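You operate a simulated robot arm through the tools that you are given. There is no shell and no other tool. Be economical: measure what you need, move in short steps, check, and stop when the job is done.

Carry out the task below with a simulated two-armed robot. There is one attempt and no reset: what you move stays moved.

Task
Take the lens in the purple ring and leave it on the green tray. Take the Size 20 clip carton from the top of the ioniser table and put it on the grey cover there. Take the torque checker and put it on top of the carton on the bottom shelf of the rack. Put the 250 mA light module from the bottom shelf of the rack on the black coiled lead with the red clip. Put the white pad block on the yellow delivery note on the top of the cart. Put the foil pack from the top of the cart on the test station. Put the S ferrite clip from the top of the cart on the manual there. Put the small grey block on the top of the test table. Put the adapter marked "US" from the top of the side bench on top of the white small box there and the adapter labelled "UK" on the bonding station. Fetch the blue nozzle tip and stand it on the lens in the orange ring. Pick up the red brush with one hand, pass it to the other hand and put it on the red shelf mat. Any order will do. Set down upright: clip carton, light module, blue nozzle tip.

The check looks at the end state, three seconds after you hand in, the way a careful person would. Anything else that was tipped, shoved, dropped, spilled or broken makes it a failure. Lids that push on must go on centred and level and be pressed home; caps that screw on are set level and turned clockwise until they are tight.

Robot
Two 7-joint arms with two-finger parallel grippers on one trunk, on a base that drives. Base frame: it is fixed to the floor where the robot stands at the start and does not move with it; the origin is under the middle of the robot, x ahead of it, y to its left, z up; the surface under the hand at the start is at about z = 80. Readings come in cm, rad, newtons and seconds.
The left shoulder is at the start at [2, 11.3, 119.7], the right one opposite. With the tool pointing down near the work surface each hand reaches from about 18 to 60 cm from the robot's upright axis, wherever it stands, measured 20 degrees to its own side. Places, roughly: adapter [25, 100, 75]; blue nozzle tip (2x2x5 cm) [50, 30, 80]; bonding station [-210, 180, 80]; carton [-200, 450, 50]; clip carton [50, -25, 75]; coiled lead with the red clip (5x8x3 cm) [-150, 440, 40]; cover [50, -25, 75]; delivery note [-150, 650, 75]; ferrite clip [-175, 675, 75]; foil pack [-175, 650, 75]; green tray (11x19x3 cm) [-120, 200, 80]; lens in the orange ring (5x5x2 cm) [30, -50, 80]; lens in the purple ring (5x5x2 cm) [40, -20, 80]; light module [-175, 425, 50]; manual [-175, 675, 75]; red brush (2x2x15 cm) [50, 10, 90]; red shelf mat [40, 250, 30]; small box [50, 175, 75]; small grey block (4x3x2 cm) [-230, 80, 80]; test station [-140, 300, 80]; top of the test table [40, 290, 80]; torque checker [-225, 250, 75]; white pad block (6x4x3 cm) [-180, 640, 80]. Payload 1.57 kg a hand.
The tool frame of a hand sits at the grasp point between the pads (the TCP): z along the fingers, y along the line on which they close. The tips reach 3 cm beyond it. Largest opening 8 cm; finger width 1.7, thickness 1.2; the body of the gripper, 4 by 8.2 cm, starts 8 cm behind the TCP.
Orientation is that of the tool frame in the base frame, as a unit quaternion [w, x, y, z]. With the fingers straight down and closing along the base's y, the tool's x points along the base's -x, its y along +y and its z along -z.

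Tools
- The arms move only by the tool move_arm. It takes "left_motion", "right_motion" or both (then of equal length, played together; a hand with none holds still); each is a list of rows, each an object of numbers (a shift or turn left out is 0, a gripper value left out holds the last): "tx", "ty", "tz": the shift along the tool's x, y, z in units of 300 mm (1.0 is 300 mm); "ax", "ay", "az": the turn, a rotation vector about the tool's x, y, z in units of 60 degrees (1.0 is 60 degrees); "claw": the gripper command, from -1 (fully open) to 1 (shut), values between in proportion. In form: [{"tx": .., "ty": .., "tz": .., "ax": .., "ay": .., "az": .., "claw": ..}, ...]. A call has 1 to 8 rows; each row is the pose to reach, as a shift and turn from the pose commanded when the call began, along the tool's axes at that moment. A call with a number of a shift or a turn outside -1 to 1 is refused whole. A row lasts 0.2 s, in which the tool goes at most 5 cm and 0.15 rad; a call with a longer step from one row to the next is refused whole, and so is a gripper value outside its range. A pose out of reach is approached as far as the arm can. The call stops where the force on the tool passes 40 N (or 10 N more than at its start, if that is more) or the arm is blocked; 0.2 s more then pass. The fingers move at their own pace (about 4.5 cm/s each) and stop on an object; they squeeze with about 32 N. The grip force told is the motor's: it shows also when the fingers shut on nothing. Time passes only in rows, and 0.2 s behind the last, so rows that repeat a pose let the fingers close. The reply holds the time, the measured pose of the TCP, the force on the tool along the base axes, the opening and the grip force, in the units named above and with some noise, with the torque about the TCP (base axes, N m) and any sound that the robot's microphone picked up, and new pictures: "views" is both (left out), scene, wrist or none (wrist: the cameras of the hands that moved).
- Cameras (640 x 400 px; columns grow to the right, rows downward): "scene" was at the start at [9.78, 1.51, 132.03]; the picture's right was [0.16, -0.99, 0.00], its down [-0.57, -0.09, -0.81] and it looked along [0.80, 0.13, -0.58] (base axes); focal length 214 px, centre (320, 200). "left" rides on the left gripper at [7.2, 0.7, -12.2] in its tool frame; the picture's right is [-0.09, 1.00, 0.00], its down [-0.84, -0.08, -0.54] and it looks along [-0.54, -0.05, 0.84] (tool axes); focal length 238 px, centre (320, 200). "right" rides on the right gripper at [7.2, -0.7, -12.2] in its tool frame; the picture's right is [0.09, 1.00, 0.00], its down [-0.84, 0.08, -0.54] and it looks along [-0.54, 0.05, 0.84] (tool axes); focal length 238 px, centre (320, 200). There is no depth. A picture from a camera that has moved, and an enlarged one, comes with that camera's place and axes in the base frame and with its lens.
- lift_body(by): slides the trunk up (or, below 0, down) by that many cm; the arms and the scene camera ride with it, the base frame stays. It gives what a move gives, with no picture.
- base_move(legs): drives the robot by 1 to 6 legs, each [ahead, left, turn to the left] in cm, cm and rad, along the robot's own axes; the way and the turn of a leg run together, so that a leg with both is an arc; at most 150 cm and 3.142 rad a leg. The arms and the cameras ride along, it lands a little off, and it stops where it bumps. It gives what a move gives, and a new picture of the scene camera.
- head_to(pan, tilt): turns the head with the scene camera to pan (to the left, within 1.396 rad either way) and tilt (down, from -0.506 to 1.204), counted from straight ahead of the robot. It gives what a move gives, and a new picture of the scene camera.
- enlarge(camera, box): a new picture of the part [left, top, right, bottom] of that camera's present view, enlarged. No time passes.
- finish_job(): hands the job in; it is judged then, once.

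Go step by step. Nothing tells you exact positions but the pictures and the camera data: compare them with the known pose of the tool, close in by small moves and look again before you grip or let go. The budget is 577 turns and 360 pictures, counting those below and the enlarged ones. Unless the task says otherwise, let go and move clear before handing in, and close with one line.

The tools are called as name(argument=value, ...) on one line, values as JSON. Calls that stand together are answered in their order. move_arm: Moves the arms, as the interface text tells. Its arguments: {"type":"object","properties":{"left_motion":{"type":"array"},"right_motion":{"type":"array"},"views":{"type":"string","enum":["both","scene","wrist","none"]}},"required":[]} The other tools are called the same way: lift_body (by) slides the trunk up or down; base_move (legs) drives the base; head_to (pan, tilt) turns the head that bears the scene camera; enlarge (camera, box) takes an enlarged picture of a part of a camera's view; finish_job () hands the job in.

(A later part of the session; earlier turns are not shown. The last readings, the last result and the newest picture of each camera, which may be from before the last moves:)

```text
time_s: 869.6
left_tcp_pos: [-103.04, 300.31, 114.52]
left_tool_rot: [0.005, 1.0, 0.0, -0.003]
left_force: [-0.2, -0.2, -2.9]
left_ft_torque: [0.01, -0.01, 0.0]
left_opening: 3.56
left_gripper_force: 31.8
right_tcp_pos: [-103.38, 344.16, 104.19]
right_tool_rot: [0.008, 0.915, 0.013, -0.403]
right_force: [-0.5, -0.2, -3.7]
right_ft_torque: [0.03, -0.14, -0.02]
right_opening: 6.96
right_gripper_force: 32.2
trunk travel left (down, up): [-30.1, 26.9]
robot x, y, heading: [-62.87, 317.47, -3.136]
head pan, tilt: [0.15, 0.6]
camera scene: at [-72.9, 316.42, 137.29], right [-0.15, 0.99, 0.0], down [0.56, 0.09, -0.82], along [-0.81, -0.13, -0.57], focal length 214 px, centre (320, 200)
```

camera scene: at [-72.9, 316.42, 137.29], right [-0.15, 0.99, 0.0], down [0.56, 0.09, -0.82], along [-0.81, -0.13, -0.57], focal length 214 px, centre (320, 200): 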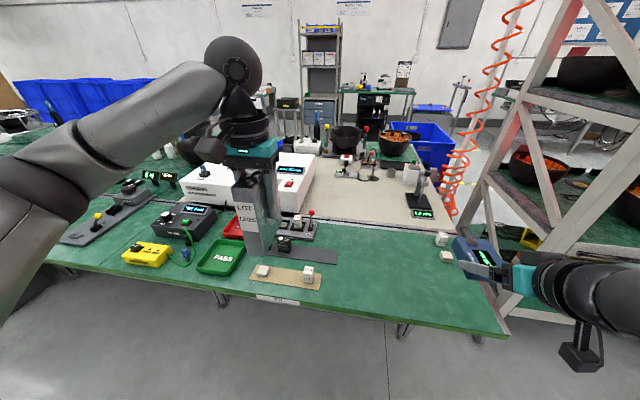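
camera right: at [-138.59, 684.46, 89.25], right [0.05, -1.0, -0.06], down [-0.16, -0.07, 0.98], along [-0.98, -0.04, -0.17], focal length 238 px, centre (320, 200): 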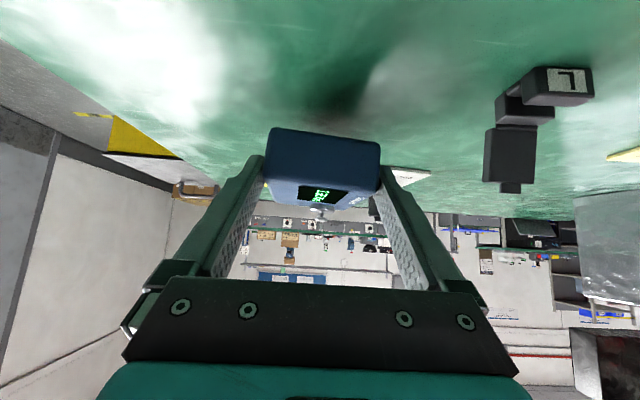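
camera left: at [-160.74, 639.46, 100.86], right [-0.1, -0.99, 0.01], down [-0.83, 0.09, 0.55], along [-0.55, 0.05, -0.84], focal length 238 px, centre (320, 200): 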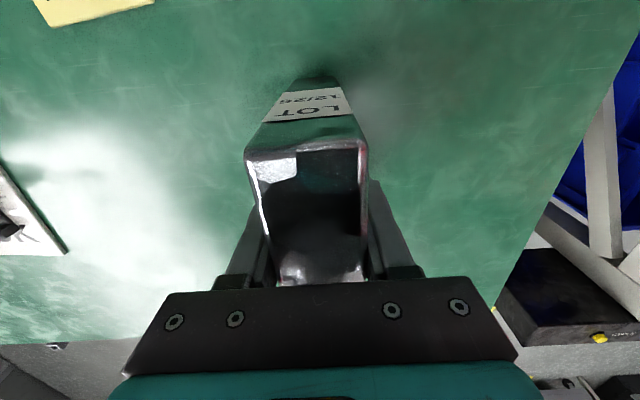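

Check the label and free space.

enlarge(camera="scene", box=[255, 290, 305, 308])

base_move(legs=[[0, -20, 0], [8, 0, 0]])

enlarge(camera="left", box=[0, 0, 640, 400])

```text
12.80 times, centred on (280, 299) of scene
camera zoom: at [-72.9, 316.42, 137.29], right [-0.15, 0.99, 0.0], down [0.56, 0.09, -0.82], along [-0.81, -0.13, -0.57], focal length 2745 px, centre (832, -1067)
```

zoom: 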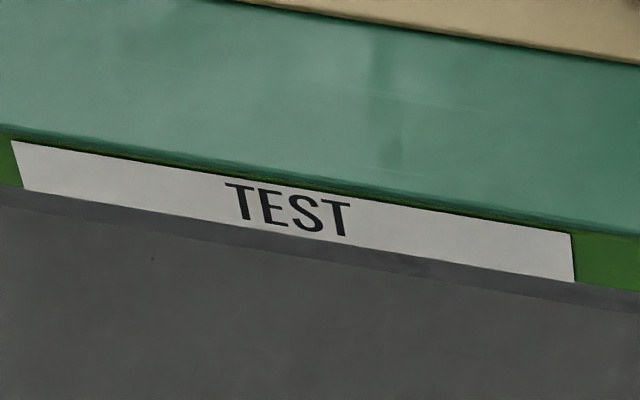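

```text
time_s: 871.8
left_tcp_pos: [-111.38, 320.07, 114.66]
left_tool_rot: [0.004, 1.0, 0.0, -0.002]
left_force: [-0.4, 0.4, -3.9]
left_ft_torque: [-0.02, -0.03, -0.03]
left_opening: 3.55
left_gripper_force: 32.2
right_tcp_pos: [-111.51, 363.74, 104.16]
right_tool_rot: [0.009, 0.915, 0.013, -0.403]
right_force: [-0.8, -0.3, -2.5]
right_ft_torque: [-0.01, -0.09, 0.0]
right_opening: 7.01
right_gripper_force: 32.0
trunk travel left (down, up): [-30.1, 26.9]
robot x, y, heading: [-71.2, 337.32, -3.14]
head pan, tilt: [0.15, 0.6]
camera scene: at [-81.17, 336.05, 137.29], right [-0.15, 0.99, 0.0], down [0.56, 0.09, -0.82], along [-0.81, -0.13, -0.57], focal length 214 px, centre (320, 200)
```

scene: 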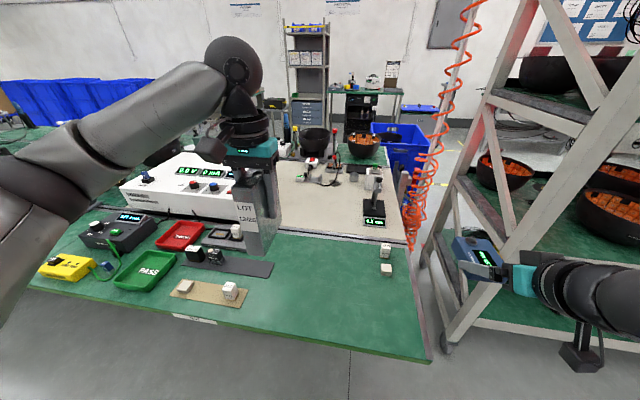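

```text
1.00 times, centred on (320, 200) of left (not enlarged: the box is as wide or as high as the picture)
camera zoom: at [-104.03, 319.52, 126.62], right [-0.09, -1.0, 0.01], down [-0.83, 0.08, 0.55], along [-0.54, 0.04, -0.84], focal length 238 px, centre (320, 200)
```

zoom: 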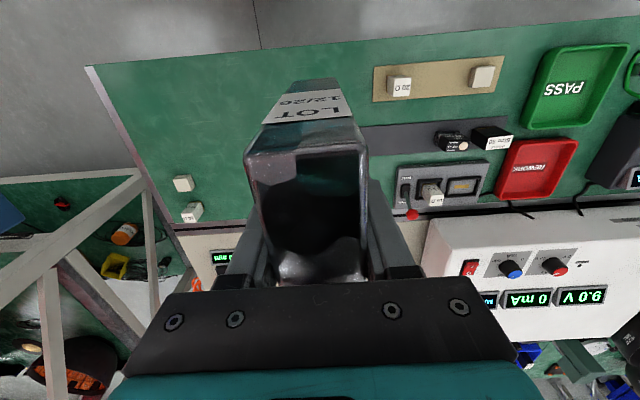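

It's the TEST station with free space at y 313–335. Lower the foil pack upright at [-118.5, 321].

move_arm(left_motion=[{"tx": -0.12, "ty": -0.03}, {"tx": -0.237, "ty": -0.03, "tz": 0.05}, {"tx": -0.237, "ty": -0.03, "tz": 0.2}, {"tx": -0.237, "ty": -0.03, "tz": 0.35}, {"tx": -0.237, "ty": -0.03, "tz": 0.5}, {"tx": -0.237, "ty": -0.03, "tz": 0.62}, {"tx": -0.237, "ty": -0.03, "tz": 0.72}], views="scene")

```text
time_s: 873.4
left_tcp_pos: [-118.6, 320.76, 92.99]
left_tool_rot: [0.004, 1.0, -0.001, -0.004]
left_force: [0.1, -0.6, -2.9]
left_ft_torque: [-0.01, 0.0, 0.03]
left_opening: 3.57
left_gripper_force: 31.5
right_tcp_pos: [-111.44, 363.77, 104.26]
right_tool_rot: [0.01, 0.915, 0.014, -0.403]
right_force: [-0.6, 0.9, -3.6]
right_ft_torque: [-0.03, -0.11, 0.04]
right_opening: 7.0
right_gripper_force: 31.8
trunk travel left (down, up): [-30.1, 26.9]
robot x, y, heading: [-71.67, 337.5, -3.14]
head pan, tilt: [0.15, 0.6]
camera scene: at [-81.07, 336.06, 137.3], right [-0.15, 0.99, 0.0], down [0.56, 0.09, -0.82], along [-0.82, -0.13, -0.57], focal length 214 px, centre (320, 200)
```

scene: 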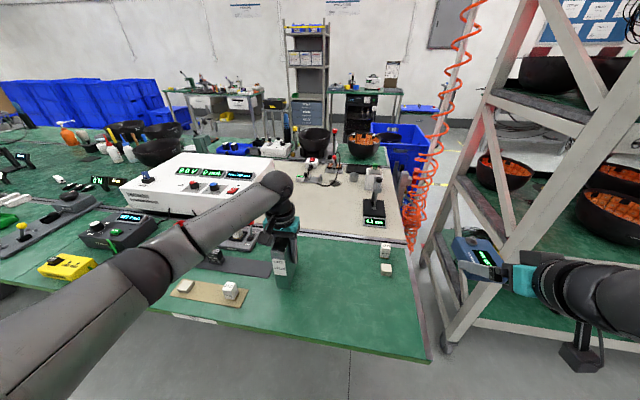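

Creep down to contact.

move_arm(left_motion=[{"tz": 0.04}, {"tz": 0.065}], views="none")

```text
time_s: 874.0
left_tcp_pos: [-118.65, 320.75, 90.94]
left_tool_rot: [0.004, 1.0, 0.0, -0.004]
left_force: [-0.8, 0.5, -2.4]
left_ft_torque: [0.0, -0.02, -0.01]
left_opening: 3.57
left_gripper_force: 31.7
right_tcp_pos: [-111.42, 363.79, 104.27]
right_tool_rot: [0.01, 0.915, 0.014, -0.404]
right_force: [-0.5, 0.6, -3.1]
right_ft_torque: [0.0, -0.12, -0.03]
right_opening: 6.97
right_gripper_force: 31.8
trunk travel left (down, up): [-30.1, 26.9]
robot x, y, heading: [-71.51, 336.87, -3.136]
head pan, tilt: [0.15, 0.6]
```

move_arm(left_motion=[{"tz": 0.008}, {"tz": 0.014}], views="none")

```text
time_s: 874.6
left_tcp_pos: [-118.62, 320.71, 90.79]
left_tool_rot: [0.004, 1.0, 0.001, -0.005]
left_force: [1.2, -1.0, 8.5]
left_ft_torque: [0.06, -0.59, -0.04]
left_opening: 3.58
left_gripper_force: 31.5
right_tcp_pos: [-111.34, 363.75, 104.29]
right_tool_rot: [0.01, 0.915, 0.014, -0.404]
right_force: [-0.6, 0.2, -2.7]
right_ft_torque: [-0.02, -0.14, -0.01]
right_opening: 7.01
right_gripper_force: 31.7
trunk travel left (down, up): [-30.1, 26.9]
robot x, y, heading: [-71.33, 337.55, -3.133]
head pan, tilt: [0.15, 0.6]
```

Contact. Release and rise.

move_arm(left_motion=[{"claw": 0.0}, {"claw": -0.4}, {"claw": -0.4}, {"tz": -0.1, "claw": -0.4}, {"tz": -0.25, "claw": -0.4}, {"tz": -0.4, "claw": -0.4}, {"tz": -0.55, "claw": -0.4}, {"tz": -0.7, "claw": -0.4}], views="both")

```text
time_s: 876.4
left_tcp_pos: [-118.41, 320.95, 111.7]
left_tool_rot: [0.005, 1.0, 0.0, -0.003]
left_force: [-0.4, -0.3, 0.3]
left_ft_torque: [0.01, -0.02, -0.01]
left_opening: 5.61
left_gripper_force: 0.1
right_tcp_pos: [-111.47, 363.72, 104.23]
right_tool_rot: [0.009, 0.914, 0.013, -0.405]
right_force: [-0.3, -0.4, -2.4]
right_ft_torque: [-0.04, -0.09, 0.0]
right_opening: 6.99
right_gripper_force: 32.0
trunk travel left (down, up): [-30.1, 26.9]
robot x, y, heading: [-71.58, 337.28, -3.137]
head pan, tilt: [0.15, 0.6]
camera scene: at [-81.0, 336.08, 137.3], right [-0.15, 0.99, 0.0], down [0.56, 0.09, -0.83], along [-0.82, -0.13, -0.56], focal length 214 px, centre (320, 200)
camera left: at [-111.08, 320.33, 123.79], right [-0.09, -1.0, 0.01], down [-0.83, 0.08, 0.55], along [-0.54, 0.04, -0.84], focal length 238 px, centre (320, 200)
```

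scene: 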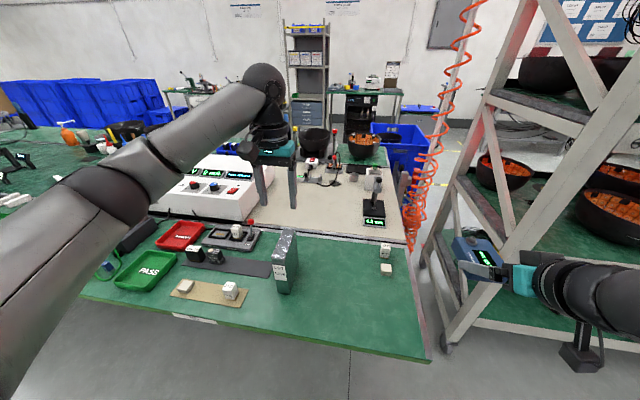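
left: 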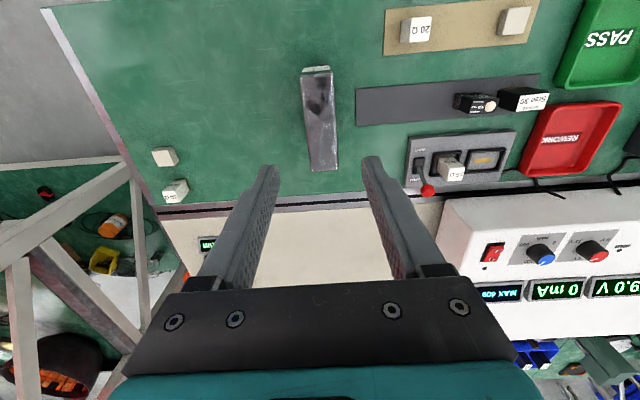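

Foil pack stands on the TEST station. Next the light module: move to the rack front and lower to inspect.

move_arm(left_motion=[{"tz": -0.05, "tx": 0.1}, {"tz": -0.08, "tx": 0.24}, {"tz": -0.08, "tx": 0.38}], views="none")

base_move(legs=[[-6, 0, 0], [0, -116, 0], [22, 0, 0]])

lift_body(by=-30)

head_to(pan=0.2, tilt=0.75)

```text
time_s: 877.2
left_tcp_pos: [-106.78, 320.98, 114.03]
left_tool_rot: [0.005, 1.0, 0.0, -0.004]
left_force: [0.6, 0.5, -0.2]
left_ft_torque: [-0.01, 0.03, 0.03]
left_opening: 5.6
left_gripper_force: 0.0
right_tcp_pos: [-111.28, 363.79, 104.39]
right_tool_rot: [0.01, 0.915, 0.014, -0.404]
right_force: [-0.1, 0.4, -2.3]
right_ft_torque: [0.01, -0.13, 0.0]
right_opening: 6.99
right_gripper_force: 32.0
trunk travel left (down, up): [-30.1, 26.9]
robot x, y, heading: [-71.42, 337.38, -3.137]
head pan, tilt: [0.15, 0.6]
```

```text
time_s: 885.0
left_tcp_pos: [-122.76, 437.36, 113.9]
left_tool_rot: [0.006, 1.0, -0.005, -0.003]
left_force: [-0.1, 0.5, -0.1]
left_ft_torque: [-0.02, -0.02, 0.0]
left_opening: 5.59
left_gripper_force: 0.0
right_tcp_pos: [-126.98, 480.16, 104.17]
right_tool_rot: [0.007, 0.915, 0.009, -0.404]
right_force: [-0.3, -0.4, -1.9]
right_ft_torque: [0.01, -0.09, -0.02]
right_opening: 6.99
right_gripper_force: 32.1
trunk travel left (down, up): [-30.1, 26.9]
robot x, y, heading: [-87.14, 453.49, 3.137]
head pan, tilt: [0.15, 0.6]
camera scene: at [-96.92, 452.18, 137.29], right [-0.14, 0.99, 0.0], down [0.56, 0.08, -0.82], along [-0.82, -0.12, -0.57], focal length 214 px, centre (320, 200)
```

scene: 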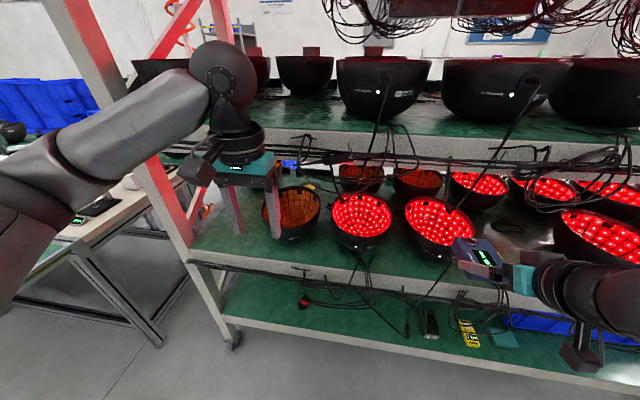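

```text
time_s: 888.0
left_tcp_pos: [-122.81, 437.44, 84.0]
left_tool_rot: [0.005, 1.0, -0.006, -0.003]
left_force: [-0.2, 0.0, -0.1]
left_ft_torque: [-0.01, 0.01, -0.02]
left_opening: 5.6
left_gripper_force: 0.0
right_tcp_pos: [-126.9, 480.21, 74.32]
right_tool_rot: [0.007, 0.915, 0.008, -0.403]
right_force: [0.3, 0.3, -3.2]
right_ft_torque: [0.01, -0.16, 0.02]
right_opening: 6.97
right_gripper_force: 31.9
trunk travel left (down, up): [-0.1, 56.9]
robot x, y, heading: [-87.1, 453.36, 3.133]
head pan, tilt: [0.15, 0.6]
```

```text
time_s: 888.7
left_tcp_pos: [-122.72, 437.37, 84.0]
left_tool_rot: [0.005, 1.0, -0.005, -0.004]
left_force: [0.0, -0.6, 0.4]
left_ft_torque: [-0.01, 0.0, 0.0]
left_opening: 5.62
left_gripper_force: 0.0
right_tcp_pos: [-126.99, 480.14, 74.31]
right_tool_rot: [0.008, 0.915, 0.009, -0.403]
right_force: [0.0, 1.2, -2.2]
right_ft_torque: [0.0, -0.15, 0.02]
right_opening: 6.97
right_gripper_force: 32.6
trunk travel left (down, up): [-0.1, 56.9]
robot x, y, heading: [-87.21, 453.07, 3.137]
head pan, tilt: [0.201, 0.75]
camera scene: at [-96.21, 451.84, 106.02], right [-0.19, 0.98, 0.0], down [0.67, 0.13, -0.73], along [-0.72, -0.14, -0.68], focal length 214 px, centre (320, 200)
```

scene: 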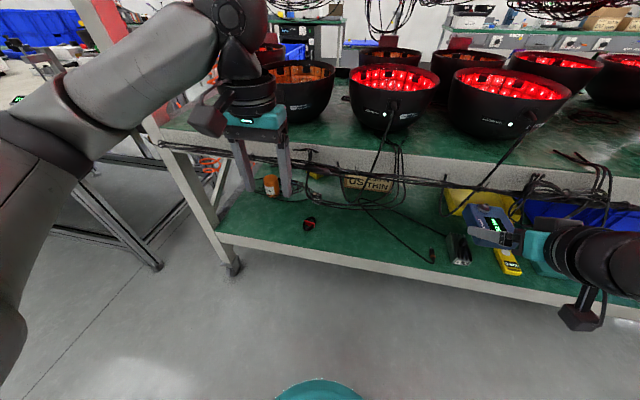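

move_arm(left_motion=[{"tz": -0.12, "tx": 0.1}, {"tz": -0.24, "tx": 0.2}], views="none")

enlarge(camera="scene", box=[250, 150, 350, 240])

enlarge(camera="left", box=[160, 0, 480, 200])

```text
time_s: 889.3
left_tcp_pos: [-116.46, 437.33, 91.05]
left_tool_rot: [0.005, 1.0, -0.005, -0.003]
left_force: [0.1, 0.0, -0.4]
left_ft_torque: [-0.02, -0.01, 0.03]
left_opening: 5.59
left_gripper_force: 0.1
right_tcp_pos: [-126.95, 480.18, 74.32]
right_tool_rot: [0.007, 0.915, 0.009, -0.404]
right_force: [0.1, -0.9, -3.0]
right_ft_torque: [0.03, -0.12, -0.01]
right_opening: 6.99
right_gripper_force: 32.2
trunk travel left (down, up): [-0.1, 56.9]
robot x, y, heading: [-87.24, 453.09, 3.135]
head pan, tilt: [0.201, 0.75]
```

```text
4.44 times, centred on (300, 195) of scene
camera zoom: at [-96.21, 451.84, 106.01], right [-0.19, 0.98, 0.0], down [0.67, 0.13, -0.73], along [-0.72, -0.14, -0.68], focal length 953 px, centre (409, 222)
```

zoom: 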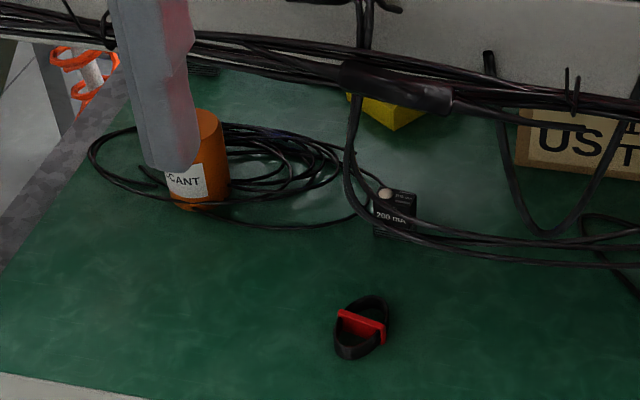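

```text
2.00 times, centred on (320, 100) of left
camera zoom: at [-109.23, 436.7, 103.15], right [-0.1, -0.99, 0.01], down [-0.83, 0.09, 0.55], along [-0.54, 0.05, -0.84], focal length 477 px, centre (320, 400)
```

zoom: 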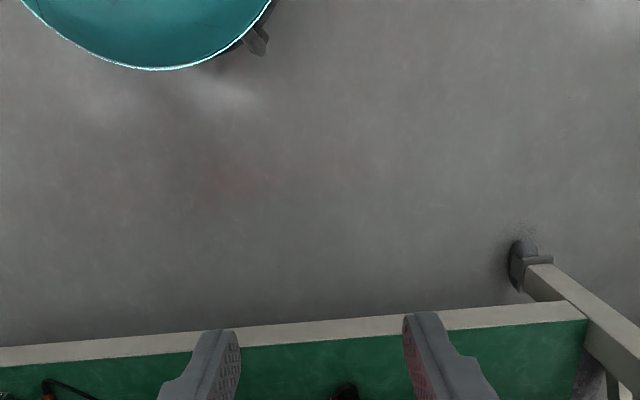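

enlarge(camera="scene", box=[330, 185, 350, 205])

base_move(legs=[[0, 14, 0]])

head_to(pan=0.05, tilt=0.6)

enlarge(camera="scene", box=[260, 150, 360, 240])

```text
refused: no pictures are left
```

```text
time_s: 890.6
left_tcp_pos: [-116.68, 423.68, 91.05]
left_tool_rot: [0.005, 1.0, -0.005, -0.003]
left_force: [-0.2, -0.9, 0.1]
left_ft_torque: [0.01, -0.05, -0.05]
left_opening: 5.62
left_gripper_force: 0.1
right_tcp_pos: [-127.08, 466.46, 74.28]
right_tool_rot: [0.007, 0.915, 0.008, -0.403]
right_force: [-0.4, -0.6, -2.7]
right_ft_torque: [0.01, -0.12, 0.03]
right_opening: 6.98
right_gripper_force: 31.2
trunk travel left (down, up): [-0.1, 56.9]
robot x, y, heading: [-86.91, 439.54, 3.132]
head pan, tilt: [0.201, 0.75]
```

```text
time_s: 891.3
left_tcp_pos: [-116.55, 423.55, 91.12]
left_tool_rot: [0.005, 1.0, -0.006, -0.004]
left_force: [0.9, -0.6, -0.2]
left_ft_torque: [0.02, 0.02, 0.01]
left_opening: 5.61
left_gripper_force: 0.2
right_tcp_pos: [-127.01, 466.43, 74.29]
right_tool_rot: [0.008, 0.915, 0.009, -0.403]
right_force: [0.0, 0.4, -1.6]
right_ft_torque: [-0.02, -0.12, 0.02]
right_opening: 6.96
right_gripper_force: 31.9
trunk travel left (down, up): [-0.1, 56.9]
robot x, y, heading: [-87.16, 439.34, 3.137]
head pan, tilt: [0.051, 0.6]
```

```text
refused: no pictures are left
```

I have run out of pictures, so I must finish with pose readings only. I first raise up, tuck the left hand, and drive back to the far side for the carton.

lift_body(by=30)

base_move(legs=[[-25, 0, 0], [0, -150, 0], [0, -150, 0], [0, -20, 0], [150, 0, 0], [95, 0, 0]])

```text
time_s: 894.3
left_tcp_pos: [-116.72, 423.68, 121.08]
left_tool_rot: [0.005, 1.0, -0.005, -0.004]
left_force: [0.5, 0.3, -1.0]
left_ft_torque: [0.01, 0.0, 0.0]
left_opening: 5.58
left_gripper_force: 0.0
right_tcp_pos: [-127.05, 466.37, 104.11]
right_tool_rot: [0.007, 0.915, 0.009, -0.403]
right_force: [0.0, -0.1, -2.1]
right_ft_torque: [0.01, -0.09, -0.02]
right_opening: 6.97
right_gripper_force: 32.2
trunk travel left (down, up): [-30.1, 26.9]
robot x, y, heading: [-87.24, 439.73, 3.14]
head pan, tilt: [0.051, 0.6]
```

```text
time_s: 923.0
left_tcp_pos: [-340.37, 748.56, 121.1]
left_tool_rot: [0.006, 1.0, -0.017, -0.003]
left_force: [-0.1, -0.7, -0.1]
left_ft_torque: [0.0, 0.01, 0.03]
left_opening: 5.59
left_gripper_force: 0.1
right_tcp_pos: [-349.76, 791.68, 104.24]
right_tool_rot: [0.003, 0.915, -0.001, -0.404]
right_force: [0.0, 0.0, -2.4]
right_ft_torque: [0.01, -0.12, 0.02]
right_opening: 6.94
right_gripper_force: 32.0
trunk travel left (down, up): [-30.1, 26.9]
robot x, y, heading: [-310.62, 763.9, 3.117]
head pan, tilt: [0.051, 0.6]
```

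base_move(legs=[[0, 0, -3.117], [0, -150, 0], [0, -128, 0]])

lift_body(by=-30)

```text
time_s: 943.7
left_tcp_pos: [-278.63, 502.11, 121.03]
left_tool_rot: [0.004, 0.002, 1.0, 0.005]
left_force: [-0.5, -0.2, -0.1]
left_ft_torque: [0.02, -0.01, -0.02]
left_opening: 5.61
left_gripper_force: 0.0
right_tcp_pos: [-268.01, 459.43, 104.28]
right_tool_rot: [0.403, -0.013, 0.915, 0.009]
right_force: [0.3, -0.3, -2.4]
right_ft_torque: [0.01, 0.13, -0.02]
right_opening: 6.95
right_gripper_force: 31.8
trunk travel left (down, up): [-30.1, 26.9]
robot x, y, heading: [-307.69, 485.88, 0.004]
head pan, tilt: [0.051, 0.6]
```

```text
time_s: 946.7
left_tcp_pos: [-278.74, 502.11, 91.01]
left_tool_rot: [0.003, 0.002, 1.0, 0.006]
left_force: [0.8, -0.7, -0.4]
left_ft_torque: [-0.02, -0.01, 0.0]
left_opening: 5.61
left_gripper_force: 0.1
right_tcp_pos: [-268.03, 459.32, 74.16]
right_tool_rot: [0.404, -0.013, 0.915, 0.008]
right_force: [-0.3, -0.5, -2.7]
right_ft_torque: [-0.01, 0.11, -0.02]
right_opening: 6.97
right_gripper_force: 32.2
trunk travel left (down, up): [-0.1, 56.9]
robot x, y, heading: [-307.65, 485.68, -0.001]
head pan, tilt: [0.051, 0.6]
```

Set the hand at z≈58.5 and tuck the left hand back.

move_arm(right_motion=[{"tx": 0.07, "ty": -0.01, "tz": 0.12}, {"tx": 0.14, "ty": -0.02, "tz": 0.25}, {"tx": 0.2, "ty": -0.03, "tz": 0.37}, {"tx": 0.266, "ty": -0.033, "tz": 0.485}], left_motion=[{"tx": 0.1}, {"tx": 0.2}, {"tx": 0.3}, {"tx": 0.3}], views="none")

```text
time_s: 947.7
left_tcp_pos: [-287.69, 502.13, 91.02]
left_tool_rot: [0.004, 0.002, 1.0, 0.005]
left_force: [0.2, 0.3, 0.4]
left_ft_torque: [0.0, -0.03, 0.03]
left_opening: 5.6
left_gripper_force: 0.1
right_tcp_pos: [-262.62, 458.47, 58.69]
right_tool_rot: [0.404, -0.013, 0.915, 0.007]
right_force: [-0.1, 0.1, -2.4]
right_ft_torque: [0.0, 0.16, 0.0]
right_opening: 6.96
right_gripper_force: 31.6
trunk travel left (down, up): [-0.1, 56.9]
robot x, y, heading: [-308.08, 485.91, 0.005]
head pan, tilt: [0.051, 0.6]
no pictures are left
```

base_move(legs=[[52, 0, 0]])

```text
time_s: 950.7
left_tcp_pos: [-236.22, 502.29, 91.0]
left_tool_rot: [0.003, 0.0, 1.0, 0.005]
left_force: [0.2, 0.0, 0.1]
left_ft_torque: [-0.02, -0.02, 0.0]
left_opening: 5.61
left_gripper_force: 0.1
right_tcp_pos: [-211.24, 458.78, 58.71]
right_tool_rot: [0.404, -0.013, 0.915, 0.009]
right_force: [-0.5, -0.4, -2.9]
right_ft_torque: [0.01, 0.1, 0.01]
right_opening: 6.96
right_gripper_force: 32.1
trunk travel left (down, up): [-0.1, 56.9]
robot x, y, heading: [-256.47, 486.04, -0.003]
head pan, tilt: [0.051, 0.6]
```

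base_move(legs=[[9, 0, 0]])

base_move(legs=[[7, 0, 0]])

```text
time_s: 951.8
left_tcp_pos: [-227.09, 502.41, 91.07]
left_tool_rot: [0.003, -0.001, 1.0, 0.005]
left_force: [-0.3, -0.7, 0.2]
left_ft_torque: [-0.01, -0.01, 0.02]
left_opening: 5.63
left_gripper_force: 0.1
right_tcp_pos: [-202.15, 458.82, 58.59]
right_tool_rot: [0.403, -0.013, 0.915, 0.009]
right_force: [0.2, -0.3, -2.1]
right_ft_torque: [0.05, 0.12, -0.01]
right_opening: 6.97
right_gripper_force: 32.1
trunk travel left (down, up): [-0.1, 56.9]
robot x, y, heading: [-247.42, 485.53, 0.001]
head pan, tilt: [0.051, 0.6]
```

```text
time_s: 952.9
left_tcp_pos: [-220.23, 502.48, 90.97]
left_tool_rot: [0.003, -0.001, 1.0, 0.005]
left_force: [0.4, -0.6, 0.3]
left_ft_torque: [0.0, -0.02, 0.0]
left_opening: 5.62
left_gripper_force: 0.0
right_tcp_pos: [-195.31, 458.79, 58.63]
right_tool_rot: [0.403, -0.014, 0.915, 0.009]
right_force: [-0.4, -0.7, -2.8]
right_ft_torque: [-0.01, 0.09, -0.04]
right_opening: 6.91
right_gripper_force: 31.9
trunk travel left (down, up): [-0.1, 56.9]
robot x, y, heading: [-240.39, 486.42, 0.006]
head pan, tilt: [0.051, 0.6]
```

No obstruction. Lower in steps watching the force.

move_arm(right_motion=[{"tx": 0.035, "tz": 0.032}, {"tx": 0.07, "tz": 0.064}], views="none")

move_arm(right_motion=[{"tx": 0.012, "tz": 0.011}, {"tx": 0.022, "tz": 0.02}], views="none")

```text
time_s: 953.5
left_tcp_pos: [-220.17, 502.34, 91.0]
left_tool_rot: [0.003, 0.0, 1.0, 0.005]
left_force: [-0.3, -0.1, 0.3]
left_ft_torque: [-0.01, 0.0, 0.04]
left_opening: 5.59
left_gripper_force: 0.1
right_tcp_pos: [-195.21, 458.79, 55.85]
right_tool_rot: [0.403, -0.014, 0.915, 0.009]
right_force: [-0.1, 0.3, -2.7]
right_ft_torque: [-0.06, 0.12, -0.01]
right_opening: 6.95
right_gripper_force: 31.5
trunk travel left (down, up): [-0.1, 56.9]
robot x, y, heading: [-240.34, 485.92, -0.0]
head pan, tilt: [0.051, 0.6]
no pictures are left
```

```text
time_s: 954.0
left_tcp_pos: [-220.29, 502.41, 91.03]
left_tool_rot: [0.003, 0.0, 1.0, 0.005]
left_force: [-0.8, -0.2, 0.0]
left_ft_torque: [0.0, 0.01, 0.01]
left_opening: 5.61
left_gripper_force: 0.0
right_tcp_pos: [-195.27, 458.86, 54.91]
right_tool_rot: [0.402, -0.014, 0.915, 0.008]
right_force: [-0.1, -0.6, -2.7]
right_ft_torque: [-0.01, 0.13, -0.01]
right_opening: 6.96
right_gripper_force: 32.0
trunk travel left (down, up): [-0.1, 56.9]
robot x, y, heading: [-240.24, 486.26, 0.007]
head pan, tilt: [0.051, 0.6]
no pictures are left
```

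move_arm(right_motion=[{"tx": 0.01, "tz": 0.009}, {"tx": 0.017, "tz": 0.016}], views="none")

move_arm(right_motion=[{"tx": 0.008, "tz": 0.007}, {"tx": 0.012, "tz": 0.011}], views="none")

```text
time_s: 954.6
left_tcp_pos: [-220.23, 502.38, 91.11]
left_tool_rot: [0.004, 0.0, 1.0, 0.005]
left_force: [-0.2, -0.3, 0.8]
left_ft_torque: [0.01, -0.01, -0.01]
left_opening: 5.64
left_gripper_force: 0.1
right_tcp_pos: [-195.33, 458.78, 54.18]
right_tool_rot: [0.402, -0.014, 0.915, 0.009]
right_force: [-0.1, -0.9, -3.2]
right_ft_torque: [-0.01, 0.11, 0.02]
right_opening: 6.95
right_gripper_force: 32.3
trunk travel left (down, up): [-0.1, 56.9]
robot x, y, heading: [-240.23, 486.1, 0.003]
head pan, tilt: [0.051, 0.6]
no pictures are left
```

```text
time_s: 955.2
left_tcp_pos: [-220.28, 502.38, 91.11]
left_tool_rot: [0.004, 0.0, 1.0, 0.005]
left_force: [-0.4, -0.3, 0.1]
left_ft_torque: [-0.01, -0.03, 0.01]
left_opening: 5.58
left_gripper_force: 0.1
right_tcp_pos: [-195.28, 458.77, 53.63]
right_tool_rot: [0.403, -0.013, 0.915, 0.009]
right_force: [0.5, 0.7, -2.4]
right_ft_torque: [-0.02, 0.14, 0.03]
right_opening: 6.95
right_gripper_force: 32.1
trunk travel left (down, up): [-0.1, 56.9]
robot x, y, heading: [-240.63, 485.84, 0.001]
head pan, tilt: [0.051, 0.6]
no pictures are left
```

move_arm(right_motion=[{"tx": 0.008, "tz": 0.007}, {"tx": 0.013, "tz": 0.012}], views="none")

move_arm(right_motion=[{"tx": 0.008, "tz": 0.007}, {"tx": 0.013, "tz": 0.012}], views="none")

```text
time_s: 955.9
left_tcp_pos: [-220.25, 502.58, 91.01]
left_tool_rot: [0.005, -0.001, 1.0, 0.004]
left_force: [-0.4, 0.5, 0.0]
left_ft_torque: [-0.02, 0.03, 0.02]
left_opening: 5.63
left_gripper_force: 0.0
right_tcp_pos: [-195.15, 458.83, 53.57]
right_tool_rot: [0.407, -0.015, 0.913, 0.009]
right_force: [-3.4, 1.1, 10.3]
right_ft_torque: [-0.45, -0.97, -0.15]
right_opening: 6.95
right_gripper_force: 31.6
trunk travel left (down, up): [-0.1, 56.9]
robot x, y, heading: [-240.42, 486.05, 0.007]
head pan, tilt: [0.051, 0.6]
no pictures are left
```

```text
time_s: 956.5
left_tcp_pos: [-220.54, 502.54, 91.18]
left_tool_rot: [0.005, 0.0, 1.0, 0.004]
left_force: [-0.3, 0.4, -1.0]
left_ft_torque: [0.02, -0.03, 0.01]
left_opening: 5.6
left_gripper_force: 0.0
right_tcp_pos: [-195.09, 458.85, 53.41]
right_tool_rot: [0.411, -0.015, 0.911, 0.009]
right_force: [-11.5, -5.0, 37.0]
right_ft_torque: [-0.19, 0.29, -0.18]
right_opening: 6.95
right_gripper_force: 31.9
trunk travel left (down, up): [-0.1, 56.9]
robot x, y, heading: [-240.54, 486.19, 0.002]
head pan, tilt: [0.051, 0.6]
no pictures are left
```

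Contact exactly at the expected carton height. Relieve slightly and open.

move_arm(right_motion=[{"tx": -0.006, "tz": -0.005}, {"tx": -0.008, "tz": -0.007, "claw": -0.85}, {"tx": -0.008, "tz": -0.007, "claw": -1}, {"tx": -0.008, "tz": -0.007, "claw": -1}], views="none")

move_arm(right_motion=[{"tz": -0.04}, {"tz": -0.1}, {"tz": -0.17}], views="none")

```text
time_s: 957.5
left_tcp_pos: [-220.31, 502.32, 91.07]
left_tool_rot: [0.004, 0.001, 1.0, 0.005]
left_force: [0.4, 0.3, -1.2]
left_ft_torque: [0.0, 0.01, 0.0]
left_opening: 5.59
left_gripper_force: 0.1
right_tcp_pos: [-195.32, 458.83, 52.84]
right_tool_rot: [0.401, -0.013, 0.916, 0.009]
right_force: [-0.4, -1.4, -0.2]
right_ft_torque: [-0.01, -0.02, 0.01]
right_opening: 7.99
right_gripper_force: 0.1
trunk travel left (down, up): [-0.1, 56.9]
robot x, y, heading: [-240.29, 486.27, 0.006]
head pan, tilt: [0.051, 0.6]
no pictures are left
```

```text
time_s: 958.2
left_tcp_pos: [-220.21, 502.35, 90.91]
left_tool_rot: [0.003, -0.001, 1.0, 0.004]
left_force: [-0.2, 0.8, -1.0]
left_ft_torque: [0.01, 0.03, -0.01]
left_opening: 5.61
left_gripper_force: 0.0
right_tcp_pos: [-198.96, 458.8, 56.39]
right_tool_rot: [0.403, -0.014, 0.915, 0.009]
right_force: [-0.2, 0.6, 0.8]
right_ft_torque: [0.01, 0.0, 0.01]
right_opening: 8.0
right_gripper_force: 0.2
trunk travel left (down, up): [-0.1, 56.9]
robot x, y, heading: [-240.78, 486.28, 0.0]
head pan, tilt: [0.051, 0.6]
no pictures are left
```

The checker is on the carton with clean release. Now I try the 250 mA module at about [-190, 407], using dead reckoning: back out, shift along the rack.

base_move(legs=[[-14, 0, 0], [0, -40, 0]])

```text
time_s: 961.7
left_tcp_pos: [-233.81, 461.98, 90.94]
left_tool_rot: [0.003, 0.004, 1.0, 0.005]
left_force: [-0.3, 0.2, -1.0]
left_ft_torque: [-0.01, -0.01, 0.01]
left_opening: 5.6
left_gripper_force: 0.0
right_tcp_pos: [-212.98, 418.13, 56.41]
right_tool_rot: [0.403, -0.011, 0.915, 0.008]
right_force: [0.0, -0.3, 0.6]
right_ft_torque: [0.0, 0.0, -0.01]
right_opening: 8.01
right_gripper_force: 0.1
trunk travel left (down, up): [-0.1, 56.9]
robot x, y, heading: [-254.09, 445.67, 0.001]
head pan, tilt: [0.051, 0.6]
```

base_move(legs=[[18, 0, 0]])

move_arm(right_motion=[{"ty": -0.12}, {"ty": -0.24}, {"ty": -0.37}], views="none")

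```text
time_s: 963.2
left_tcp_pos: [-216.09, 461.86, 90.95]
left_tool_rot: [0.004, 0.005, 1.0, 0.005]
left_force: [-0.5, 0.3, -0.4]
left_ft_torque: [-0.01, -0.02, 0.03]
left_opening: 5.61
left_gripper_force: 0.1
right_tcp_pos: [-195.11, 418.01, 56.34]
right_tool_rot: [0.402, -0.01, 0.915, 0.007]
right_force: [-0.5, -0.2, -0.1]
right_ft_torque: [0.03, 0.0, 0.0]
right_opening: 8.03
right_gripper_force: 0.0
trunk travel left (down, up): [-0.1, 56.9]
robot x, y, heading: [-236.37, 446.1, -0.004]
head pan, tilt: [0.051, 0.6]
```

```text
time_s: 964.0
left_tcp_pos: [-216.17, 461.88, 91.04]
left_tool_rot: [0.004, 0.004, 1.0, 0.005]
left_force: [0.2, -0.1, -0.2]
left_ft_torque: [0.06, -0.04, 0.02]
left_opening: 5.61
left_gripper_force: 0.1
right_tcp_pos: [-194.84, 406.97, 56.3]
right_tool_rot: [0.403, -0.011, 0.915, 0.009]
right_force: [-0.2, 0.2, 0.4]
right_ft_torque: [0.01, 0.02, 0.01]
right_opening: 8.0
right_gripper_force: 0.0
trunk travel left (down, up): [-0.1, 56.9]
robot x, y, heading: [-236.48, 445.71, -0.002]
head pan, tilt: [0.051, 0.6]
no pictures are left
```

move_arm(right_motion=[{"tx": 0.045, "tz": 0.1}, {"tx": 0.09, "tz": 0.2}, {"tx": 0.134, "tz": 0.289}], views="none")

move_arm(right_motion=[{"tx": 0.02, "tz": 0.018}, {"tx": 0.045, "tz": 0.042}], views="none")

```text
time_s: 964.8
left_tcp_pos: [-216.04, 461.9, 91.11]
left_tool_rot: [0.003, 0.004, 1.0, 0.005]
left_force: [-0.3, -0.6, 0.3]
left_ft_torque: [0.01, 0.02, 0.02]
left_opening: 5.59
left_gripper_force: 0.1
right_tcp_pos: [-191.19, 406.97, 47.55]
right_tool_rot: [0.403, -0.01, 0.915, 0.007]
right_force: [-0.2, 0.0, -0.4]
right_ft_torque: [0.0, -0.02, 0.0]
right_opening: 8.0
right_gripper_force: 0.0
trunk travel left (down, up): [-0.1, 56.9]
robot x, y, heading: [-236.63, 445.76, -0.003]
head pan, tilt: [0.051, 0.6]
no pictures are left
```

```text
time_s: 965.4
left_tcp_pos: [-216.1, 461.87, 91.08]
left_tool_rot: [0.004, 0.005, 1.0, 0.006]
left_force: [0.2, 0.1, 0.0]
left_ft_torque: [0.03, 0.04, 0.01]
left_opening: 5.59
left_gripper_force: 0.0
right_tcp_pos: [-191.24, 407.03, 45.69]
right_tool_rot: [0.403, -0.01, 0.915, 0.008]
right_force: [-0.9, 0.0, -0.5]
right_ft_torque: [-0.02, 0.01, 0.01]
right_opening: 7.97
right_gripper_force: 0.0
trunk travel left (down, up): [-0.1, 56.9]
robot x, y, heading: [-236.47, 445.69, -0.003]
head pan, tilt: [0.051, 0.6]
no pictures are left
```

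move_arm(right_motion=[{"tx": 0.025, "tz": 0.023}, {"tx": 0.054, "tz": 0.05}], views="none")

move_arm(right_motion=[{"claw": 0.2}, {"claw": 0.6}, {"claw": 1}, {"claw": 1}, {"claw": 1}, {"claw": 1}], views="none")

```text
time_s: 966.0
left_tcp_pos: [-216.03, 461.9, 91.05]
left_tool_rot: [0.003, 0.004, 1.0, 0.005]
left_force: [-0.8, 0.3, -0.4]
left_ft_torque: [0.0, -0.02, 0.02]
left_opening: 5.6
left_gripper_force: 0.1
right_tcp_pos: [-191.12, 406.97, 43.55]
right_tool_rot: [0.403, -0.01, 0.915, 0.007]
right_force: [-0.4, -0.1, 0.3]
right_ft_torque: [0.02, 0.0, 0.03]
right_opening: 8.0
right_gripper_force: 0.1
trunk travel left (down, up): [-0.1, 56.9]
robot x, y, heading: [-236.48, 445.96, -0.002]
head pan, tilt: [0.051, 0.6]
no pictures are left
```

```text
time_s: 967.4
left_tcp_pos: [-216.13, 461.77, 91.07]
left_tool_rot: [0.003, 0.005, 1.0, 0.005]
left_force: [-0.1, -0.5, 0.2]
left_ft_torque: [-0.02, 0.0, -0.02]
left_opening: 5.59
left_gripper_force: 0.0
right_tcp_pos: [-191.05, 407.04, 43.53]
right_tool_rot: [0.404, -0.01, 0.915, 0.007]
right_force: [0.2, -0.4, 2.4]
right_ft_torque: [-0.06, -0.02, 0.01]
right_opening: 3.87
right_gripper_force: 31.7
trunk travel left (down, up): [-0.1, 56.9]
robot x, y, heading: [-236.54, 445.6, -0.007]
head pan, tilt: [0.051, 0.6]
no pictures are left
```

Gripped an object 3.9 cm wide — the module. Lift it and withdraw.

move_arm(right_motion=[{"tx": -0.05, "tz": -0.045}, {"tx": -0.13, "tz": -0.12}, {"tx": -0.22, "tz": -0.2}], views="none")

move_arm(right_motion=[{"tx": -0.03, "tz": -0.07, "ty": 0.12}, {"tx": -0.03, "tz": -0.1, "ty": 0.24}, {"tx": -0.03, "tz": -0.12, "ty": 0.37}], views="none")

```text
time_s: 968.2
left_tcp_pos: [-215.97, 461.87, 91.12]
left_tool_rot: [0.003, 0.005, 1.0, 0.006]
left_force: [0.5, 0.4, 0.1]
left_ft_torque: [-0.02, 0.02, -0.03]
left_opening: 5.59
left_gripper_force: 0.1
right_tcp_pos: [-190.94, 407.07, 52.37]
right_tool_rot: [0.403, -0.01, 0.915, 0.008]
right_force: [-0.3, -1.1, -0.7]
right_ft_torque: [0.02, 0.0, -0.02]
right_opening: 3.88
right_gripper_force: 31.8
trunk travel left (down, up): [-0.1, 56.9]
robot x, y, heading: [-236.54, 445.54, -0.005]
head pan, tilt: [0.051, 0.6]
no pictures are left
```

```text
time_s: 969.0
left_tcp_pos: [-216.03, 461.77, 91.16]
left_tool_rot: [0.003, 0.004, 1.0, 0.005]
left_force: [0.2, 0.0, -1.2]
left_ft_torque: [0.01, 0.01, 0.01]
left_opening: 5.62
left_gripper_force: 0.0
right_tcp_pos: [-193.28, 418.07, 55.54]
right_tool_rot: [0.403, -0.01, 0.915, 0.006]
right_force: [0.3, 0.3, -0.6]
right_ft_torque: [-0.01, 0.02, 0.02]
right_opening: 3.91
right_gripper_force: 31.6
trunk travel left (down, up): [-0.1, 56.9]
robot x, y, heading: [-236.32, 445.82, -0.007]
head pan, tilt: [0.051, 0.6]
no pictures are left
```

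base_move(legs=[[-20, 0, 0], [0, 42, 0], [-60, 0, 0]])

lift_body(by=30)

base_move(legs=[[0, 150, 0], [0, 128, 0], [150, 0, 0], [105, 0, 0], [0, 0, 3.14]])

```text
time_s: 975.8
left_tcp_pos: [-295.7, 503.89, 91.12]
left_tool_rot: [0.003, 0.007, 1.0, 0.005]
left_force: [-0.3, 0.3, -0.1]
left_ft_torque: [-0.01, -0.01, 0.04]
left_opening: 5.61
left_gripper_force: 0.0
right_tcp_pos: [-273.14, 460.13, 55.47]
right_tool_rot: [0.403, -0.007, 0.915, 0.006]
right_force: [0.0, -0.7, -0.8]
right_ft_torque: [0.04, 0.0, 0.04]
right_opening: 3.92
right_gripper_force: 31.6
trunk travel left (down, up): [-0.1, 56.9]
robot x, y, heading: [-316.15, 488.13, -0.011]
head pan, tilt: [0.051, 0.6]
```

```text
time_s: 978.8
left_tcp_pos: [-295.77, 503.99, 121.06]
left_tool_rot: [0.003, 0.006, 1.0, 0.005]
left_force: [-0.6, -0.4, 0.5]
left_ft_torque: [-0.01, -0.01, -0.02]
left_opening: 5.59
left_gripper_force: 0.1
right_tcp_pos: [-273.24, 460.01, 85.57]
right_tool_rot: [0.403, -0.006, 0.915, 0.006]
right_force: [0.8, -0.2, -0.8]
right_ft_torque: [-0.01, 0.03, 0.01]
right_opening: 3.93
right_gripper_force: 32.2
trunk travel left (down, up): [-30.1, 26.9]
robot x, y, heading: [-316.08, 488.02, -0.012]
head pan, tilt: [0.051, 0.6]
```

```text
time_s: 1011.8
left_tcp_pos: [-78.33, 747.23, 121.1]
left_tool_rot: [0.005, 1.0, -0.004, -0.004]
left_force: [0.2, 0.7, 0.2]
left_ft_torque: [0.03, -0.01, 0.03]
left_opening: 5.58
left_gripper_force: 0.0
right_tcp_pos: [-101.23, 790.87, 85.64]
right_tool_rot: [0.008, 0.915, 0.011, -0.402]
right_force: [0.2, 1.2, -0.5]
right_ft_torque: [0.01, -0.02, 0.02]
right_opening: 3.91
right_gripper_force: 32.1
trunk travel left (down, up): [-30.1, 26.9]
robot x, y, heading: [-57.76, 763.27, 3.141]
head pan, tilt: [0.051, 0.6]
```

base_move(legs=[[0, 150, 0], [0, 150, 0], [0, 54, 0]])

lift_body(by=-30)

```text
time_s: 1029.0
left_tcp_pos: [-74.49, 392.74, 120.99]
left_tool_rot: [0.004, 1.0, 0.011, -0.004]
left_force: [1.2, 0.5, 1.0]
left_ft_torque: [0.02, -0.02, -0.01]
left_opening: 5.61
left_gripper_force: 0.1
right_tcp_pos: [-98.6, 435.85, 85.52]
right_tool_rot: [0.012, 0.915, 0.022, -0.403]
right_force: [-0.4, 0.0, -1.3]
right_ft_torque: [0.02, -0.03, -0.03]
right_opening: 3.89
right_gripper_force: 32.3
trunk travel left (down, up): [-30.1, 26.9]
robot x, y, heading: [-54.79, 409.4, -3.115]
head pan, tilt: [0.051, 0.6]
```

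```text
time_s: 1032.0
left_tcp_pos: [-74.53, 392.75, 91.01]
left_tool_rot: [0.005, 1.0, 0.011, -0.003]
left_force: [-0.5, -0.1, -1.3]
left_ft_torque: [0.03, 0.05, 0.03]
left_opening: 5.57
left_gripper_force: 0.2
right_tcp_pos: [-98.57, 435.88, 55.56]
right_tool_rot: [0.013, 0.915, 0.023, -0.402]
right_force: [0.6, -0.3, -1.2]
right_ft_torque: [-0.03, -0.04, 0.0]
right_opening: 3.89
right_gripper_force: 31.8
trunk travel left (down, up): [-0.1, 56.9]
robot x, y, heading: [-54.58, 409.62, -3.119]
head pan, tilt: [0.051, 0.6]
```

base_move(legs=[[0, 0, -0.024], [46, 0, 0]])

```text
time_s: 1035.1
left_tcp_pos: [-120.87, 392.48, 91.07]
left_tool_rot: [0.006, 1.0, 0.006, -0.003]
left_force: [-0.2, 0.6, -0.1]
left_ft_torque: [0.03, -0.02, 0.0]
left_opening: 5.6
left_gripper_force: 0.1
right_tcp_pos: [-144.65, 435.75, 55.67]
right_tool_rot: [0.012, 0.915, 0.02, -0.402]
right_force: [-0.3, 0.0, -0.3]
right_ft_torque: [0.04, 0.03, 0.03]
right_opening: 3.91
right_gripper_force: 31.9
trunk travel left (down, up): [-0.1, 56.9]
robot x, y, heading: [-101.14, 409.51, -3.124]
head pan, tilt: [0.051, 0.6]
```

move_arm(right_motion=[{"tx": 0.0, "ty": -0.02, "tz": 0.1}, {"tx": 0.02, "ty": -0.04, "tz": 0.19}, {"tx": 0.046, "ty": -0.04, "tz": 0.278}], views="none")

move_arm(right_motion=[{"tx": 0.01, "tz": 0.009}, {"tx": 0.02, "tz": 0.018}], views="none")

```text
time_s: 1035.9
left_tcp_pos: [-120.92, 392.48, 91.15]
left_tool_rot: [0.005, 1.0, 0.007, -0.004]
left_force: [0.1, -0.6, 0.2]
left_ft_torque: [0.0, 0.02, 0.02]
left_opening: 5.61
left_gripper_force: 0.1
right_tcp_pos: [-150.24, 436.68, 48.98]
right_tool_rot: [0.011, 0.915, 0.02, -0.403]
right_force: [0.3, -0.1, -0.4]
right_ft_torque: [0.02, 0.01, -0.02]
right_opening: 3.86
right_gripper_force: 31.9
trunk travel left (down, up): [-0.1, 56.9]
robot x, y, heading: [-101.06, 408.99, -3.124]
head pan, tilt: [0.051, 0.6]
no pictures are left
```

```text
time_s: 1036.5
left_tcp_pos: [-120.95, 392.55, 91.12]
left_tool_rot: [0.005, 1.0, 0.006, -0.003]
left_force: [0.2, 0.7, -0.4]
left_ft_torque: [0.0, -0.02, -0.01]
left_opening: 5.62
left_gripper_force: 0.0
right_tcp_pos: [-150.09, 436.69, 48.03]
right_tool_rot: [0.01, 0.915, 0.019, -0.402]
right_force: [0.6, -0.3, -0.7]
right_ft_torque: [-0.01, -0.01, 0.03]
right_opening: 3.89
right_gripper_force: 32.4
trunk travel left (down, up): [-0.1, 56.9]
robot x, y, heading: [-100.82, 409.1, -3.123]
head pan, tilt: [0.051, 0.6]
no pictures are left
```

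Continue creeping, one step per call, watching the force.

move_arm(right_motion=[{"tx": 0.008, "tz": 0.007}, {"tx": 0.014, "tz": 0.013}], views="none")

move_arm(right_motion=[{"tx": 0.008, "tz": 0.007}, {"tx": 0.012, "tz": 0.011}], views="none")

```text
time_s: 1037.1
left_tcp_pos: [-120.97, 392.47, 91.03]
left_tool_rot: [0.005, 1.0, 0.007, -0.003]
left_force: [-0.7, -0.4, 1.1]
left_ft_torque: [0.01, 0.01, 0.01]
left_opening: 5.59
left_gripper_force: 0.1
right_tcp_pos: [-150.04, 436.65, 47.63]
right_tool_rot: [0.012, 0.915, 0.02, -0.402]
right_force: [-0.3, 0.4, 0.0]
right_ft_torque: [0.0, -0.01, 0.02]
right_opening: 3.91
right_gripper_force: 31.8
trunk travel left (down, up): [-0.1, 56.9]
robot x, y, heading: [-100.69, 409.05, -3.127]
head pan, tilt: [0.051, 0.6]
no pictures are left
```

```text
time_s: 1037.7
left_tcp_pos: [-120.84, 392.55, 91.01]
left_tool_rot: [0.005, 1.0, 0.007, -0.003]
left_force: [-0.4, -0.1, 0.0]
left_ft_torque: [0.0, 0.03, 0.0]
left_opening: 5.61
left_gripper_force: 0.0
right_tcp_pos: [-149.99, 436.71, 47.11]
right_tool_rot: [0.011, 0.915, 0.02, -0.402]
right_force: [-0.3, -0.3, -0.4]
right_ft_torque: [-0.03, -0.03, 0.01]
right_opening: 3.9
right_gripper_force: 32.0
trunk travel left (down, up): [-0.1, 56.9]
robot x, y, heading: [-100.85, 409.09, -3.121]
head pan, tilt: [0.051, 0.6]
no pictures are left
```

move_arm(right_motion=[{"tx": 0.006, "tz": 0.006}, {"tx": 0.01, "tz": 0.009}], views="none")

move_arm(right_motion=[{"tx": 0.006, "tz": 0.006}, {"tx": 0.01, "tz": 0.009}], views="none")

```text
time_s: 1038.3
left_tcp_pos: [-120.87, 392.61, 91.0]
left_tool_rot: [0.006, 1.0, 0.008, -0.004]
left_force: [0.5, 0.1, 1.1]
left_ft_torque: [0.02, 0.0, 0.02]
left_opening: 5.59
left_gripper_force: 0.0
right_tcp_pos: [-149.96, 436.63, 46.63]
right_tool_rot: [0.012, 0.915, 0.02, -0.402]
right_force: [-0.1, 0.2, -1.2]
right_ft_torque: [0.0, -0.03, 0.0]
right_opening: 3.91
right_gripper_force: 31.7
trunk travel left (down, up): [-0.1, 56.9]
robot x, y, heading: [-101.2, 408.91, -3.125]
head pan, tilt: [0.051, 0.6]
no pictures are left
```

```text
time_s: 1038.9
left_tcp_pos: [-120.98, 392.45, 91.12]
left_tool_rot: [0.004, 1.0, 0.005, -0.003]
left_force: [1.2, 0.7, 0.3]
left_ft_torque: [-0.01, 0.0, 0.0]
left_opening: 5.6
left_gripper_force: 0.1
right_tcp_pos: [-149.91, 436.64, 46.25]
right_tool_rot: [0.011, 0.915, 0.02, -0.402]
right_force: [0.3, 0.1, -0.7]
right_ft_torque: [-0.02, 0.0, 0.0]
right_opening: 3.88
right_gripper_force: 32.1
trunk travel left (down, up): [-0.1, 56.9]
robot x, y, heading: [-100.83, 409.37, -3.123]
head pan, tilt: [0.051, 0.6]
no pictures are left
```

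move_arm(right_motion=[{"tx": 0.006, "tz": 0.006}, {"tx": 0.01, "tz": 0.009}], views="none")

move_arm(right_motion=[{"tx": 0.006, "tz": 0.006}, {"tx": 0.01, "tz": 0.009}], views="none")

```text
time_s: 1039.5
left_tcp_pos: [-120.85, 392.53, 91.15]
left_tool_rot: [0.005, 1.0, 0.007, -0.004]
left_force: [0.5, -0.1, -0.1]
left_ft_torque: [-0.01, 0.01, -0.02]
left_opening: 5.58
left_gripper_force: 0.1
right_tcp_pos: [-149.92, 436.69, 45.98]
right_tool_rot: [0.011, 0.914, 0.019, -0.404]
right_force: [1.9, -0.3, 4.2]
right_ft_torque: [0.11, -0.01, -0.01]
right_opening: 3.9
right_gripper_force: 32.4
trunk travel left (down, up): [-0.1, 56.9]
robot x, y, heading: [-101.06, 409.39, -3.12]
head pan, tilt: [0.051, 0.6]
no pictures are left
```

```text
time_s: 1040.1
left_tcp_pos: [-120.68, 392.4, 91.06]
left_tool_rot: [0.005, 1.0, 0.006, -0.005]
left_force: [1.2, 0.2, -0.6]
left_ft_torque: [0.03, 0.0, 0.0]
left_opening: 5.61
left_gripper_force: 0.1
right_tcp_pos: [-150.1, 436.61, 45.85]
right_tool_rot: [0.012, 0.912, 0.021, -0.409]
right_force: [5.6, 0.7, 25.7]
right_ft_torque: [0.16, -0.23, -0.05]
right_opening: 3.9
right_gripper_force: 31.8
trunk travel left (down, up): [-0.1, 56.9]
robot x, y, heading: [-100.98, 408.99, -3.126]
head pan, tilt: [0.051, 0.6]
no pictures are left
```

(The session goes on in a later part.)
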